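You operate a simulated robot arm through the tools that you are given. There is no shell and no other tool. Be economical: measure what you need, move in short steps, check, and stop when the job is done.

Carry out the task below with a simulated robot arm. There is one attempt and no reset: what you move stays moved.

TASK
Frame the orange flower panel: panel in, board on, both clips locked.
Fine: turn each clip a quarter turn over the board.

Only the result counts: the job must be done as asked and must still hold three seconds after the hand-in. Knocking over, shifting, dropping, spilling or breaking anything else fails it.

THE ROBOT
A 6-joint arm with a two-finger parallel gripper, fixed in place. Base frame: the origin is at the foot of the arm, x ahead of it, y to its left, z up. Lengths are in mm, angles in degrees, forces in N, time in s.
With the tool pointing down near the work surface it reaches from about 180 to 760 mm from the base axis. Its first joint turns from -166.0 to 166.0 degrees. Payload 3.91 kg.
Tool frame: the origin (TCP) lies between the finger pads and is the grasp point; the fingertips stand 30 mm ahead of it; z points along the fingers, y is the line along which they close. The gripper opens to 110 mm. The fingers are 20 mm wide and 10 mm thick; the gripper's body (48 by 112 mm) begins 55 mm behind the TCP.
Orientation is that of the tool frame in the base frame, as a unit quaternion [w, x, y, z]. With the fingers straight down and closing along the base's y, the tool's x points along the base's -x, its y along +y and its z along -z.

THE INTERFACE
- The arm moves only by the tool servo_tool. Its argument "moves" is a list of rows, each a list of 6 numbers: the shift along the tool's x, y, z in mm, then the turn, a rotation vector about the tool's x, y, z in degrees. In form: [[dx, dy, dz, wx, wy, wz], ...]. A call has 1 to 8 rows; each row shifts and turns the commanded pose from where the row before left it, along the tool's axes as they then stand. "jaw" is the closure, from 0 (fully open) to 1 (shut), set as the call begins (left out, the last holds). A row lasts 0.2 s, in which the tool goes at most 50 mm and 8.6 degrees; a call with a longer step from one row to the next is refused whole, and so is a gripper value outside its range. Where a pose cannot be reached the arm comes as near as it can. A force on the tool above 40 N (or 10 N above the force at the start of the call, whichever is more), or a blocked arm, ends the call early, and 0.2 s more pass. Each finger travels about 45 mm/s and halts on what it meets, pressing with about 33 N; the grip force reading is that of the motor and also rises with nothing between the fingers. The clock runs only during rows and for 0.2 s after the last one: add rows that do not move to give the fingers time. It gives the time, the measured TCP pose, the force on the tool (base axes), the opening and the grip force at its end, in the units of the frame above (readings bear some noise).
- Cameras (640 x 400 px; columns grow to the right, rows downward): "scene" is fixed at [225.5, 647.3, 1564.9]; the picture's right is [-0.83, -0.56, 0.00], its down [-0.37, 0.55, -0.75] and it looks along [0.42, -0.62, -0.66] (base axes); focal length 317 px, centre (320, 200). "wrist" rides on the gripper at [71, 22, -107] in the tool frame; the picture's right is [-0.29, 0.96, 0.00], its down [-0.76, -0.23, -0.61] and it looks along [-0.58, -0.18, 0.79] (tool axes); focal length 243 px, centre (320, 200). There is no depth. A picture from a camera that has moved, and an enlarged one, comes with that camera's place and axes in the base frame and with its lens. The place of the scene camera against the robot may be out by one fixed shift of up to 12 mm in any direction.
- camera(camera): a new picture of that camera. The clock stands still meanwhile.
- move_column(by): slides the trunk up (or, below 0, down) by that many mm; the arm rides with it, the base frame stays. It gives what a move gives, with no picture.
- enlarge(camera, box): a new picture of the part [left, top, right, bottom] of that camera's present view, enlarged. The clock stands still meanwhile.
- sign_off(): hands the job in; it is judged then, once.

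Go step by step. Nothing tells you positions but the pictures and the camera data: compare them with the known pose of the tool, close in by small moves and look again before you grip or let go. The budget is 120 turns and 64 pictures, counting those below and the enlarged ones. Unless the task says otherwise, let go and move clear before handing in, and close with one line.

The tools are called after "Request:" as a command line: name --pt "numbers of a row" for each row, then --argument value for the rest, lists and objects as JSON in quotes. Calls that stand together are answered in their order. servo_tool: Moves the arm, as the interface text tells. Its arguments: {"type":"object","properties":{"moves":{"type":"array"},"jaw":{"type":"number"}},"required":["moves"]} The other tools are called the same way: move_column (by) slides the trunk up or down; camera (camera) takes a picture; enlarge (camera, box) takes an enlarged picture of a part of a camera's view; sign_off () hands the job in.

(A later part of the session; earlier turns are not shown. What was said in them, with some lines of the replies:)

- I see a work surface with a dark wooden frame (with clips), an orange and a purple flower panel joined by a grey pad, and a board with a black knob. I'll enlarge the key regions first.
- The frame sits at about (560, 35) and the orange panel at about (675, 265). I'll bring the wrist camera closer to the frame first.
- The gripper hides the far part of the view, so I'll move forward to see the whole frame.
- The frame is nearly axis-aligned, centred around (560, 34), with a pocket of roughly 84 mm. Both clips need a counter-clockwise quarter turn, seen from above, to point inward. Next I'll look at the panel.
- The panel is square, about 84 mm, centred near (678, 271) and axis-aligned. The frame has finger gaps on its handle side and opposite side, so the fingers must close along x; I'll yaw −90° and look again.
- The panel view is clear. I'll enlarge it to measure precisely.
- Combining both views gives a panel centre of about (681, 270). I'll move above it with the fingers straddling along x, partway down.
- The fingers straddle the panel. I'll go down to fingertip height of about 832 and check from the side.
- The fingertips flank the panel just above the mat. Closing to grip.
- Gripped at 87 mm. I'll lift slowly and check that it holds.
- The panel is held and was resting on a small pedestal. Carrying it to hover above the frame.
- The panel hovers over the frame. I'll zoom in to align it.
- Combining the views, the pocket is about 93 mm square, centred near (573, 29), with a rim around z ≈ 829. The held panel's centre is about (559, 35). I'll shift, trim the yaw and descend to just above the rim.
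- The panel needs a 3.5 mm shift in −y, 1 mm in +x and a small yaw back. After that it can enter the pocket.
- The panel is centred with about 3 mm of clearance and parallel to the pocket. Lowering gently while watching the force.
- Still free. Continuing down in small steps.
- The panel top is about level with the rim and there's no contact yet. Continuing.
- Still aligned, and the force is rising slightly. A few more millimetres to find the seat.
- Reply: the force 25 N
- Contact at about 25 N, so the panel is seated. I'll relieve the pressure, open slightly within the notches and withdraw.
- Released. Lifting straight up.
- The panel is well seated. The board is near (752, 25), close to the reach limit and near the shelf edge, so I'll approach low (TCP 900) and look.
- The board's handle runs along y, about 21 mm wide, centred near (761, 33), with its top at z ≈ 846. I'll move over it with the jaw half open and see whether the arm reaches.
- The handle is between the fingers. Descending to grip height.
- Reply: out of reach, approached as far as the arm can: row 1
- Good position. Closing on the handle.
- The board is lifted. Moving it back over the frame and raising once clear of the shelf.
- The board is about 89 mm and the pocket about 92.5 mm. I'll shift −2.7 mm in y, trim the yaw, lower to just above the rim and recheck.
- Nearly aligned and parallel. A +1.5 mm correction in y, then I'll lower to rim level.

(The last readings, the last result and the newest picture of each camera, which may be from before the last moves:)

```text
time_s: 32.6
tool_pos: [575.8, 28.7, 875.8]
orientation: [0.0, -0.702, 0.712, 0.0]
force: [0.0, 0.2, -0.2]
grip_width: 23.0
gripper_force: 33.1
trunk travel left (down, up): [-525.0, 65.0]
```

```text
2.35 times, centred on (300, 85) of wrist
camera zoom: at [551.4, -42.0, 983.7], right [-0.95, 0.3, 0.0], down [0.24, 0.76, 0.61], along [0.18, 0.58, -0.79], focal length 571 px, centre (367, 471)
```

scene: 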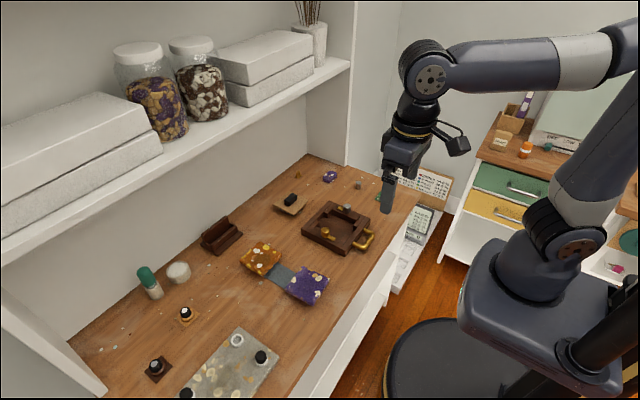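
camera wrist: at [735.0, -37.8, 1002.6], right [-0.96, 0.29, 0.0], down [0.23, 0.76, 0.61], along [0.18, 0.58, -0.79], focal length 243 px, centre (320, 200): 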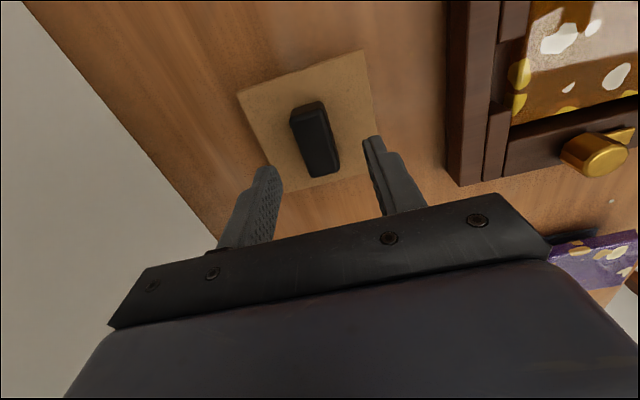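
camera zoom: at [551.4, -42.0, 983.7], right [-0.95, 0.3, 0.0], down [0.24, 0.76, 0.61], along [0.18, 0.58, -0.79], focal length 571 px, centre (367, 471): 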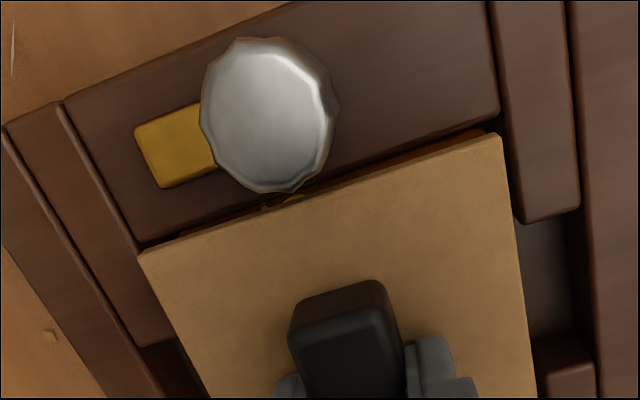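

The gaps are even all round. Lowering into the pocket until contact.

Request:
servo_tool --pt "0 0 2 0 0 0" --pt "0 0 2 0 0 0" --pt "0 0 2 0 0 0" --pt "0 0 2 0 0 0" --pt "0 0 0 0 0 0"

Request:
servo_tool --pt "0 0 1 0 0 0" --pt "0 0 1 0 0 0" --pt "0 0 1 0 0 0" --pt "0 0 0 0 0 0"

Request:
enlarge --camera "wrist" --box '[170, 0, 430, 170]'

```text
time_s: 33.8
tool_pos: [575.4, 28.6, 868.5]
orientation: [0.0, -0.702, 0.712, 0.0]
force: [-1.2, 0.0, 5.9]
grip_width: 22.6
gripper_force: 32.9
trunk travel left (down, up): [-525.0, 65.0]
```

```text
time_s: 34.8
tool_pos: [575.7, 28.9, 864.9]
orientation: [-0.001, -0.703, 0.712, 0.001]
force: [-0.8, 0.3, -0.2]
grip_width: 22.8
gripper_force: 33.0
trunk travel left (down, up): [-525.0, 65.0]
```

```text
2.35 times, centred on (300, 85) of wrist
camera zoom: at [551.8, -41.9, 972.1], right [-0.95, 0.3, 0.0], down [0.24, 0.76, 0.61], along [0.18, 0.58, -0.79], focal length 571 px, centre (367, 471)
```

zoom: 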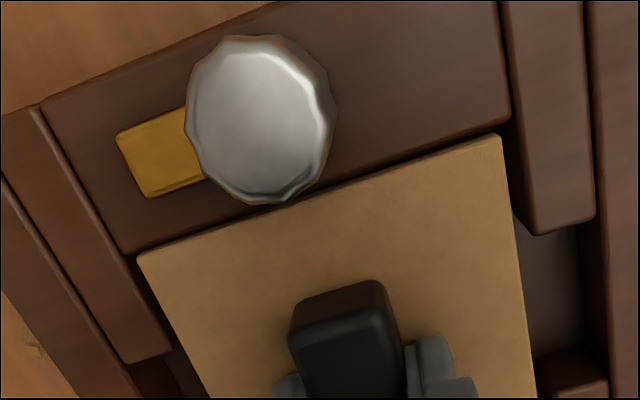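

The board has entered the pocket. Continuing down to seat it.

Request:
servo_tool --pt "0 0 1 0 0 0" --pt "0 0 1 0 0 0" --pt "0 0 1 0 0 0" --pt "0 0 1 0 0 0" --pt "0 0 1 0 0 0" --pt "0 0 0 0 0 0"

```text
time_s: 36.2
tool_pos: [576.0, 29.9, 859.1]
orientation: [-0.001, -0.702, 0.712, 0.0]
force: [-0.6, 1.7, 1.4]
grip_width: 22.8
gripper_force: 33.1
trunk travel left (down, up): [-525.0, 65.0]
```

Request:
servo_tool --pt "0 0 1 0 0 0" --pt "0 0 1 0 0 0" --pt "0 0 1 0 0 0" --pt "0 0 0 0 0 0"

Request:
enlarge --camera "scene" --box '[300, 180, 380, 250]'

```text
time_s: 37.2
tool_pos: [574.9, 28.6, 858.9]
orientation: [0.002, -0.702, 0.712, -0.002]
force: [-2.9, 1.0, 24.6]
grip_width: 22.5
gripper_force: 32.7
trunk travel left (down, up): [-525.0, 65.0]
```

```text
5.71 times, centred on (340, 215) of scene
camera zoom: at [225.5, 647.3, 1564.9], right [-0.83, -0.56, 0.0], down [-0.37, 0.55, -0.75], along [0.42, -0.62, -0.66], focal length 1809 px, centre (206, 114)
```

zoom: 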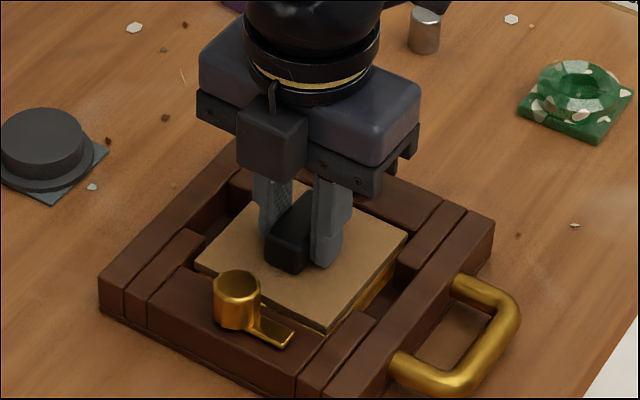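

Seated at about 25 N contact. Releasing and lifting.

Request:
servo_tool --pt "0 0 -2.5 0 0 0" --pt "0 0 0 0 0 0"

Request:
servo_tool --pt "0 0 0 0 0 0" --pt "0 0 0 0 0 0" --pt "0 0 -15 0 0 0" --pt "0 0 -40 0 0 0" --pt "10 0 -30 0 0 0" --pt "0 0 0 0 0 0" --jaw 0.5

Request:
enlarge --camera "wrist" --box '[200, 0, 440, 200]'

Request:
enlarge --camera "scene" --box '[300, 180, 380, 250]'

```text
time_s: 37.8
tool_pos: [575.4, 28.1, 859.5]
orientation: [0.0, -0.702, 0.712, -0.001]
force: [3.3, 1.2, 10.7]
grip_width: 22.9
gripper_force: 33.0
trunk travel left (down, up): [-525.0, 65.0]
```

```text
time_s: 39.2
tool_pos: [575.5, 18.4, 943.1]
orientation: [0.001, -0.702, 0.712, 0.0]
force: [-0.5, 0.1, -0.6]
grip_width: 54.9
gripper_force: 0.0
trunk travel left (down, up): [-525.0, 65.0]
```

```text
2.00 times, centred on (320, 100) of wrist
camera zoom: at [552.0, -52.8, 1051.1], right [-0.95, 0.3, 0.0], down [0.24, 0.76, 0.61], along [0.18, 0.58, -0.79], focal length 485 px, centre (320, 400)
```

zoom: 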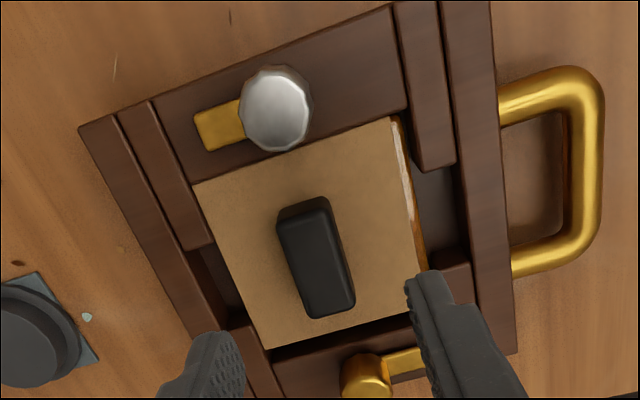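

```text
5.71 times, centred on (340, 215) of scene
camera zoom: at [225.5, 647.3, 1564.9], right [-0.83, -0.56, 0.0], down [-0.37, 0.55, -0.75], along [0.42, -0.62, -0.66], focal length 1809 px, centre (206, 114)
```

zoom: 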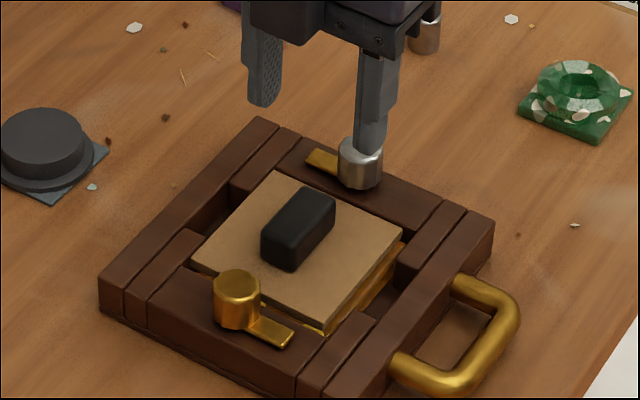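

The board is in and seated. Now the clips: the silver knob is about (574, −35) with its top at z ≈ 855. I'll yaw back to 0° so a −90° tool turn drives each clip inward, and hover over the silver knob.

Request:
servo_tool --pt "0 0 0 0 0 8.2" --pt "0 0 0 0 0 8.2" --pt "0 0 0 0 0 8.2" --pt "0 0 0 0 0 8.2" --pt "0 0 0 0 0 8.2" --pt "0 0 0 0 0 8.2" --pt "0 0 0 0 0 8.2" --pt "0 0 0 0 0 8.2"

Request:
servo_tool --pt "0 0 0 0 0 8.2" --pt "0 0 0 0 0 8.2" --pt "0 0 0 0 0 7.2" --pt "0 -27 0 0 0 0" --pt "0 -26 18 0 0 0" --pt "0 0 15 0 0 0" --pt "0 0 0 0 0 0"

Request:
camera --camera "wrist"

```text
time_s: 41.0
tool_pos: [575.6, 19.3, 944.2]
orientation: [-0.001, -0.203, 0.979, 0.0]
force: [0.5, -0.3, -0.2]
grip_width: 55.3
gripper_force: 0.1
trunk travel left (down, up): [-525.0, 65.0]
```

```text
time_s: 42.6
tool_pos: [575.9, -34.8, 912.1]
orientation: [-0.001, 0.0, 1.0, 0.0]
force: [-0.7, -0.5, -0.4]
grip_width: 54.8
gripper_force: 0.1
trunk travel left (down, up): [-525.0, 65.0]
```

```text
17 pictures are left
camera wrist: at [503.5, -13.5, 1019.6], right [0.29, 0.96, 0.0], down [0.76, -0.23, 0.61], along [0.58, -0.18, -0.79], focal length 243 px, centre (320, 200)
```

wrist: 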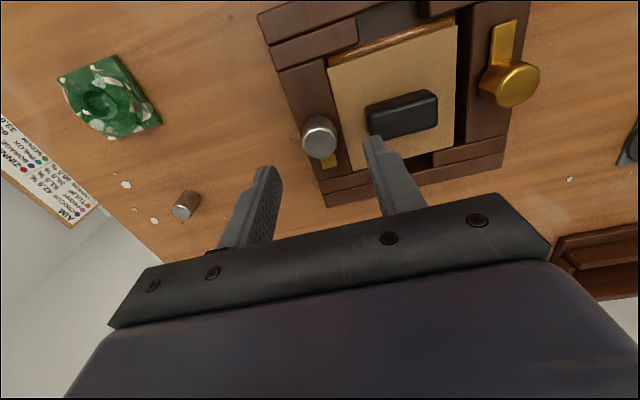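

Request:
enlarge --camera "wrist" --box '[270, 90, 400, 190]'

```text
4.00 times, centred on (335, 140) of wrist
camera zoom: at [503.5, -13.5, 1019.6], right [0.29, 0.96, 0.0], down [0.76, -0.23, 0.61], along [0.58, -0.18, -0.79], focal length 970 px, centre (260, 440)
```

zoom: 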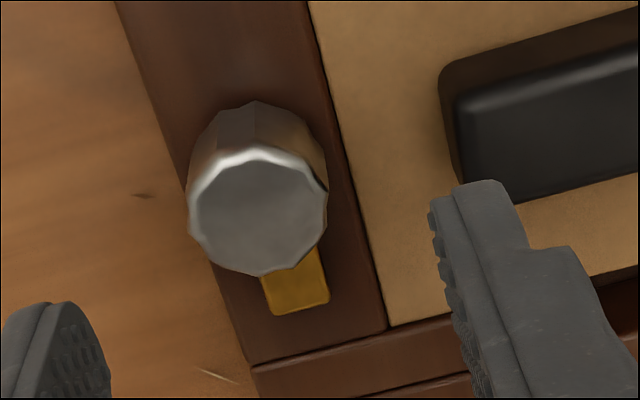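

The silver knob is at about (575, −36). I'll narrow the jaw to clear the board's handle, centre and descend over the knob.

Request:
servo_tool --pt "0.5 -1.5 0 0 0 0" --pt "0 0 0 0 0 0" --pt "0 0 15 0 0 0" --pt "0 0 15 0 0 0" --pt "0 0 10 0 0 0" --pt "0 0 0 0 0 0" --jaw 0.62

Request:
enlarge --camera "wrist" --box '[250, 90, 410, 200]'

Request:
enlarge --camera "scene" --box '[310, 170, 380, 230]'

```text
time_s: 44.0
tool_pos: [575.3, -36.4, 871.9]
orientation: [0.0, -0.001, 1.0, -0.001]
force: [0.0, 0.5, -0.2]
grip_width: 41.7
gripper_force: 0.1
trunk travel left (down, up): [-525.0, 65.0]
```

```text
3.64 times, centred on (330, 145) of wrist
camera zoom: at [502.7, -14.7, 979.3], right [0.29, 0.96, 0.0], down [0.76, -0.23, 0.61], along [0.58, -0.18, -0.79], focal length 882 px, centre (284, 400)
```

zoom: 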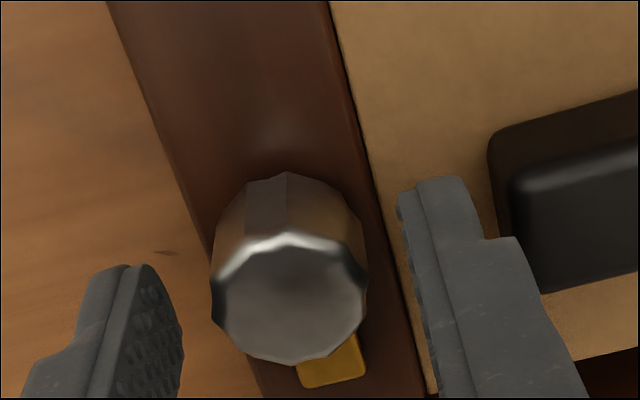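

```text
6.67 times, centred on (345, 200) of scene
camera zoom: at [225.5, 647.3, 1564.9], right [-0.83, -0.56, 0.0], down [-0.37, 0.55, -0.75], along [0.42, -0.62, -0.66], focal length 2111 px, centre (153, 200)
```

zoom: 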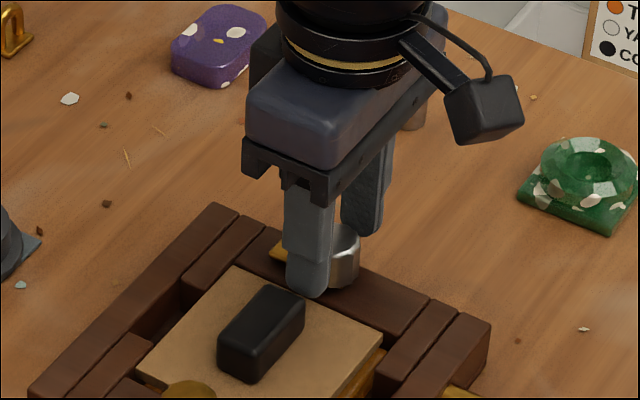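

Well centred on the knob. Closing on it, then turning a quarter turn.

Request:
servo_tool --pt "0 0 0 0 0 0" --pt "0 0 0 0 0 0" --pt "0 0 0 0 0 0" --jaw 1

Request:
servo_tool --pt "0 0 0 0 0 -6" --pt "0 0 0 0 0 -6" --pt "0 0 0 0 0 -6" --pt "0 0 0 0 0 -6" --pt "0 0 0 0 0 -6" --pt "0 0 0 0 0 0"

Request:
enlarge --camera "scene" --box '[310, 170, 380, 230]'

```text
time_s: 44.8
tool_pos: [575.9, -35.7, 872.4]
orientation: [-0.001, 0.0, 1.0, 0.0]
force: [-0.4, 1.5, 0.7]
grip_width: 24.0
gripper_force: 32.7
trunk travel left (down, up): [-525.0, 65.0]
```

```text
time_s: 46.2
tool_pos: [575.7, -35.7, 871.4]
orientation: [0.0, -0.26, 0.966, 0.0]
force: [1.9, -1.0, 2.4]
grip_width: 24.1
gripper_force: 33.2
trunk travel left (down, up): [-525.0, 65.0]
```

```text
6.67 times, centred on (345, 200) of scene
camera zoom: at [225.5, 647.3, 1564.9], right [-0.83, -0.56, 0.0], down [-0.37, 0.55, -0.75], along [0.42, -0.62, -0.66], focal length 2111 px, centre (153, 200)
```

zoom: 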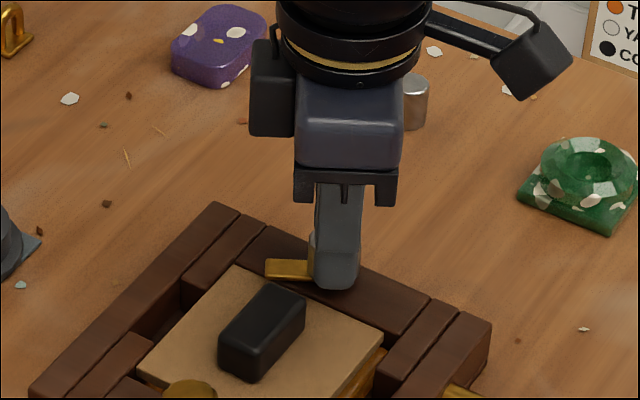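

The clip turns inward with the knob. Finishing the remaining 60°.

Request:
servo_tool --pt "0 0 0 0 0 -7.5" --pt "0 0 0 0 0 -7.5" --pt "0 0 0 0 0 -7.5" --pt "0 0 0 0 0 -7.5" --pt "0 0 0 0 0 -7.5" --pt "0 0 0 0 0 -7.5" --pt "0 0 0 0 0 -7.5" --pt "0 0 0 0 0 -7.5"

Request:
servo_tool --pt "0 0 0 0 0 0"

Request:
enlarge --camera "scene" --box '[310, 170, 380, 230]'

```text
time_s: 48.0
tool_pos: [574.7, -37.1, 872.4]
orientation: [0.0, 0.708, -0.706, -0.001]
force: [-1.8, -1.8, 4.2]
grip_width: 24.0
gripper_force: 33.0
trunk travel left (down, up): [-525.0, 65.0]
```

```text
time_s: 48.4
tool_pos: [575.0, -37.1, 871.6]
orientation: [0.0, 0.707, -0.707, 0.0]
force: [-0.5, -2.0, 5.1]
grip_width: 23.8
gripper_force: 33.0
trunk travel left (down, up): [-525.0, 65.0]
```

```text
6.67 times, centred on (345, 200) of scene
camera zoom: at [225.5, 647.3, 1564.9], right [-0.83, -0.56, 0.0], down [-0.37, 0.55, -0.75], along [0.42, -0.62, -0.66], focal length 2111 px, centre (153, 200)
```

zoom: 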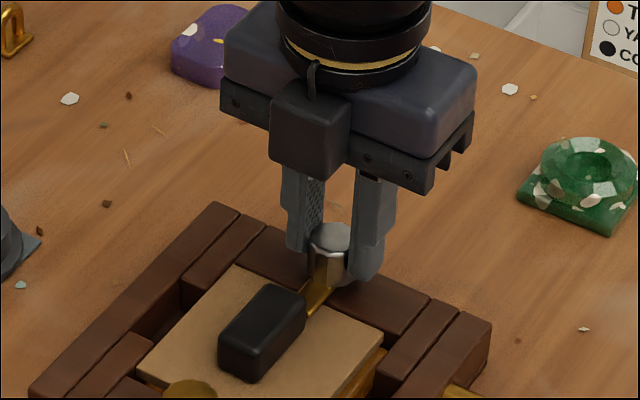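

The silver clip now points over the board. Releasing, lifting and turning the tool back for the gold clip.

Request:
servo_tool --pt "0 0 0 0 0 0" --pt "0 0 0 0 0 0" --pt "0 0 -20 0 0 0" --pt "0 0 -30 0 0 0" --pt "0 0 0 0 0 8.2" --pt "0 0 0 0 0 8.2" --pt "0 0 0 0 0 8.2" --pt "0 0 0 0 0 8.2" --jaw 0.62

Request:
servo_tool --pt "0 0 0 0 0 8.2" --pt "0 0 0 0 0 8.2" --pt "0 0 0 0 0 8.2" --pt "0 0 0 0 0 8.2" --pt "0 0 0 0 0 8.2" --pt "0 0 0 0 0 8.2" --pt "0 0 0 0 0 8"

Request:
servo_tool --pt "0 44 0 0 0 0" --pt "0 44 0 0 0 0" --pt "-1 43 0 0 0 0" --pt "0 0 0 0 0 0"

Request:
enlarge --camera "wrist" --box '[240, 80, 400, 190]'

```text
time_s: 50.2
tool_pos: [576.1, -35.2, 920.9]
orientation: [-0.001, -0.477, 0.879, 0.0]
force: [0.2, -0.1, 0.3]
grip_width: 42.0
gripper_force: 0.1
trunk travel left (down, up): [-525.0, 65.0]
```

```text
time_s: 51.8
tool_pos: [575.1, -35.0, 921.5]
orientation: [0.001, 0.001, 1.0, 0.0]
force: [0.4, 0.2, -0.4]
grip_width: 41.8
gripper_force: 0.1
trunk travel left (down, up): [-525.0, 65.0]
```

```text
time_s: 52.8
tool_pos: [574.1, 95.2, 922.9]
orientation: [0.0, 0.0, 1.0, -0.001]
force: [-0.6, 0.7, -0.6]
grip_width: 41.8
gripper_force: 0.0
trunk travel left (down, up): [-525.0, 65.0]
```

```text
3.64 times, centred on (320, 135) of wrist
camera zoom: at [502.4, 115.9, 1031.4], right [0.29, 0.96, 0.0], down [0.76, -0.23, 0.61], along [0.58, -0.18, -0.79], focal length 882 px, centre (320, 436)
```

zoom: 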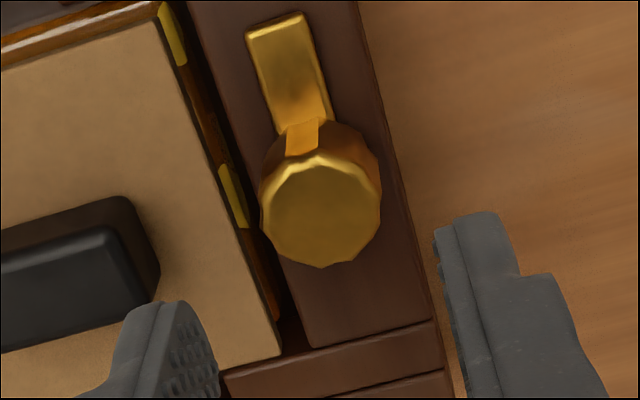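

The gold knob is at about (576, 93). I'll centre, descend and grip it.

Request:
servo_tool --pt "-1 -1.7 0 0 0 0" --pt "0 0 20 0 0 0" --pt "0 0 20 0 0 0" --pt "0 0 10 0 0 0" --pt "0 0 0 0 0 0"

Request:
enlarge --camera "wrist" --box '[240, 80, 400, 190]'

```text
time_s: 54.0
tool_pos: [578.0, 93.9, 872.1]
orientation: [-0.001, 0.0, 1.0, 0.001]
force: [0.3, 0.8, -0.1]
grip_width: 41.6
gripper_force: 0.1
trunk travel left (down, up): [-525.0, 65.0]
```

```text
3.64 times, centred on (320, 135) of wrist
camera zoom: at [504.8, 115.6, 979.8], right [0.29, 0.96, 0.0], down [0.76, -0.23, 0.61], along [0.58, -0.18, -0.79], focal length 882 px, centre (320, 436)
```

zoom: 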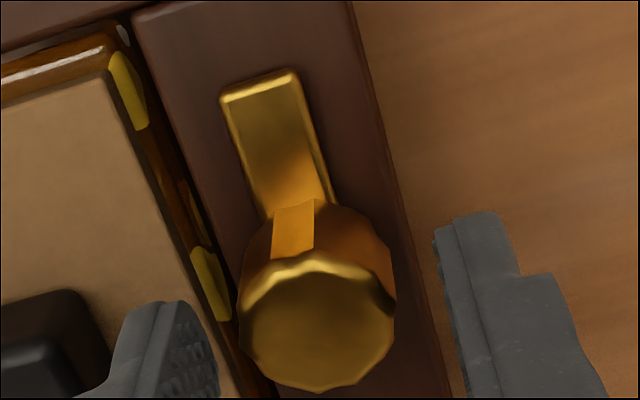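

Request:
servo_tool --pt "1 -0.3 0 0 0 0" --pt "0 0 0 0 0 0"

Request:
servo_tool --pt "0 0 0 0 0 0" --pt "0 0 0 0 0 0" --pt "0 0 0 0 0 0" --jaw 1

Request:
servo_tool --pt "0 0 0 0 0 -7.5" --pt "0 0 0 0 0 -7.5" --pt "0 0 0 0 0 -7.5" --pt "0 0 0 0 0 -7.5" --pt "0 0 0 0 0 -7.5" --pt "0 0 0 0 0 -7.5" --pt "0 0 0 0 0 0"

Request:
enlarge --camera "scene" --box '[295, 180, 375, 250]'

```text
time_s: 54.6
tool_pos: [575.9, 93.3, 871.5]
orientation: [0.0, 0.0, 1.0, 0.0]
force: [0.4, -0.1, -0.1]
grip_width: 41.9
gripper_force: 0.0
trunk travel left (down, up): [-525.0, 65.0]
```

```text
time_s: 55.4
tool_pos: [576.5, 93.7, 873.7]
orientation: [0.0, 0.0, 1.0, 0.001]
force: [0.1, 1.1, 0.9]
grip_width: 23.6
gripper_force: 32.4
trunk travel left (down, up): [-525.0, 65.0]
```

```text
time_s: 57.0
tool_pos: [577.3, 94.4, 871.7]
orientation: [0.0, -0.384, 0.923, -0.001]
force: [-2.4, 6.9, 9.3]
grip_width: 23.7
gripper_force: 32.6
trunk travel left (down, up): [-525.0, 65.0]
```

```text
5.71 times, centred on (335, 215) of scene
camera zoom: at [225.5, 647.3, 1564.9], right [-0.83, -0.56, 0.0], down [-0.37, 0.55, -0.75], along [0.42, -0.62, -0.66], focal length 1809 px, centre (234, 114)
```

zoom: 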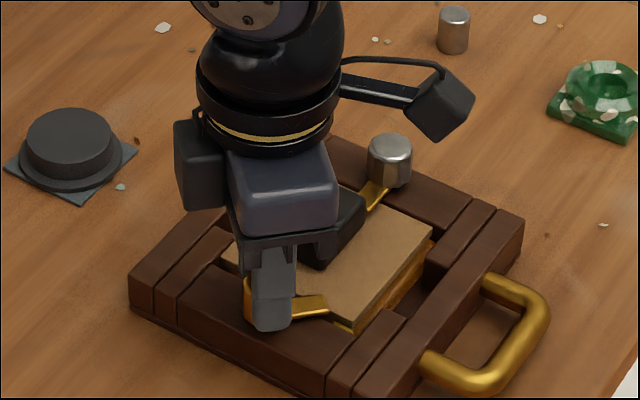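

The gold clip is halfway round and over the board. Completing the turn.

Request:
servo_tool --pt "0 0 0 0 0 -7.5" --pt "0 0 0 0 0 -7.5" --pt "0 0 0 0 0 -7.5" --pt "0 0 0 0 0 -7.5" --pt "0 0 0 0 0 -7.5" --pt "0 0 0 0 0 -7.5" --pt "0 0 0 0 0 0"

Request:
enlarge --camera "scene" --box '[295, 180, 375, 250]'

```text
time_s: 58.6
tool_pos: [575.1, 93.2, 871.3]
orientation: [0.001, 0.708, -0.707, 0.0]
force: [-1.4, 0.9, 9.9]
grip_width: 23.9
gripper_force: 33.4
trunk travel left (down, up): [-525.0, 65.0]
```

```text
5.71 times, centred on (335, 215) of scene
camera zoom: at [225.5, 647.3, 1564.9], right [-0.83, -0.56, 0.0], down [-0.37, 0.55, -0.75], along [0.42, -0.62, -0.66], focal length 1809 px, centre (234, 114)
```

zoom: 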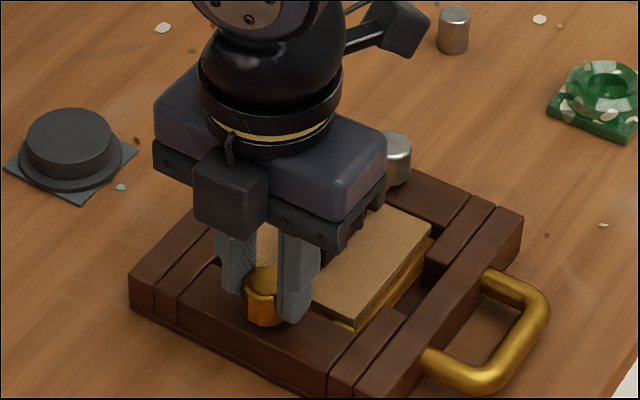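

Turned 90° with no slip. Releasing, rising and stepping aside to inspect.

Request:
servo_tool --pt "0 0 0 0 0 0" --pt "0 0 0 0 0 0" --pt "0 0 -20 0 0 0" --pt "0 0 -35 0 0 0" --pt "25 20 -35 0 0 0" --pt "45 10 -10 0 0 0" --pt "30 0 0 0 0 0" --pt "0 0 0 0 0 0" --jaw 0.62

Request:
enlarge --camera "wrist" --box '[200, 0, 440, 200]'

Request:
enlarge --camera "scene" --box '[295, 180, 375, 250]'

```text
time_s: 60.4
tool_pos: [544.2, -7.8, 972.7]
orientation: [-0.001, -0.707, 0.707, 0.0]
force: [-0.3, 0.5, 0.2]
grip_width: 41.9
gripper_force: 0.1
trunk travel left (down, up): [-525.0, 65.0]
```

```text
2.00 times, centred on (320, 100) of wrist
camera zoom: at [522.6, -79.5, 1079.4], right [-0.96, 0.29, 0.0], down [0.23, 0.76, 0.61], along [0.18, 0.58, -0.79], focal length 485 px, centre (320, 400)
```

zoom: 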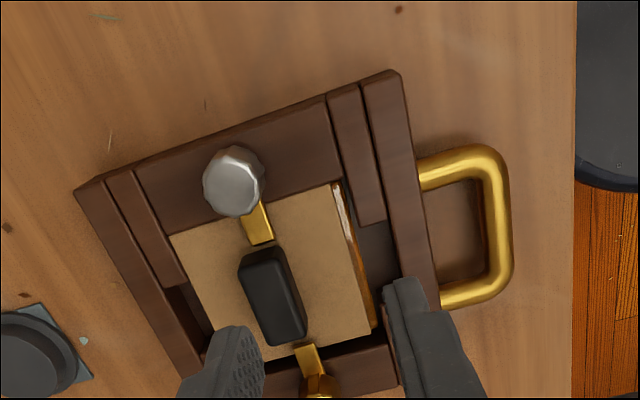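

```text
5.71 times, centred on (335, 215) of scene
camera zoom: at [225.5, 647.3, 1564.9], right [-0.83, -0.56, 0.0], down [-0.37, 0.55, -0.75], along [0.42, -0.62, -0.66], focal length 1809 px, centre (234, 114)
```

zoom: 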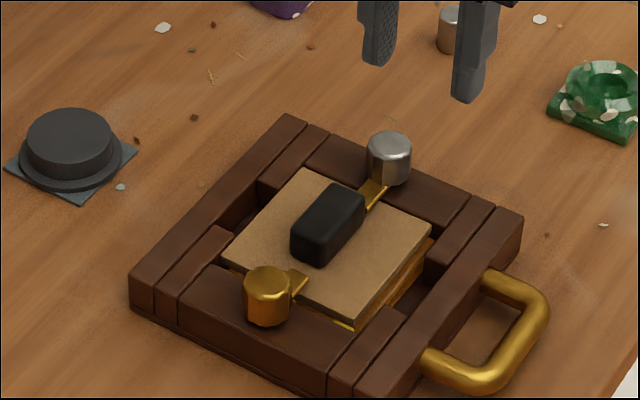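

Both arms point over the board. One close look at the gold clip's overlap before handing in.

Request:
servo_tool --pt "-30 0 0 0 0 0" --pt "-40 0 0 0 0 0" --pt "0 0 0 0 0 0"

Request:
enlarge --camera "wrist" --box '[230, 0, 390, 130]'

```text
time_s: 61.2
tool_pos: [546.0, 61.8, 971.4]
orientation: [0.0, 0.707, -0.707, 0.0]
force: [-0.1, -0.3, 0.6]
grip_width: 41.9
gripper_force: 0.0
trunk travel left (down, up): [-525.0, 65.0]
```

```text
3.08 times, centred on (310, 65) of wrist
camera zoom: at [522.5, -9.3, 1079.7], right [-0.96, 0.29, 0.0], down [0.23, 0.76, 0.61], along [0.18, 0.58, -0.79], focal length 746 px, centre (351, 615)
```

zoom: 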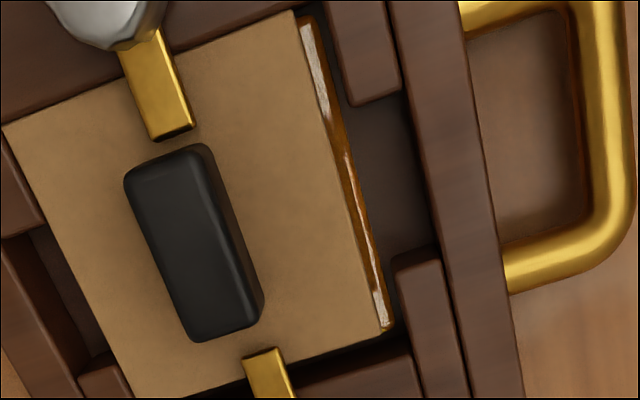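

The panel and board are seated, both clip arms lie across the board, and the gripper is clear. Handing in.

Request:
sign_off

```text
The job is handed in.
```

The orange flower panel is in the frame with the board on top, and both clips are turned a quarter turn over the board. The board sits a few millimetres off centre and slightly rotated in the pocket, but both clips overlap it (gold about 8 mm, silver about 20 mm).
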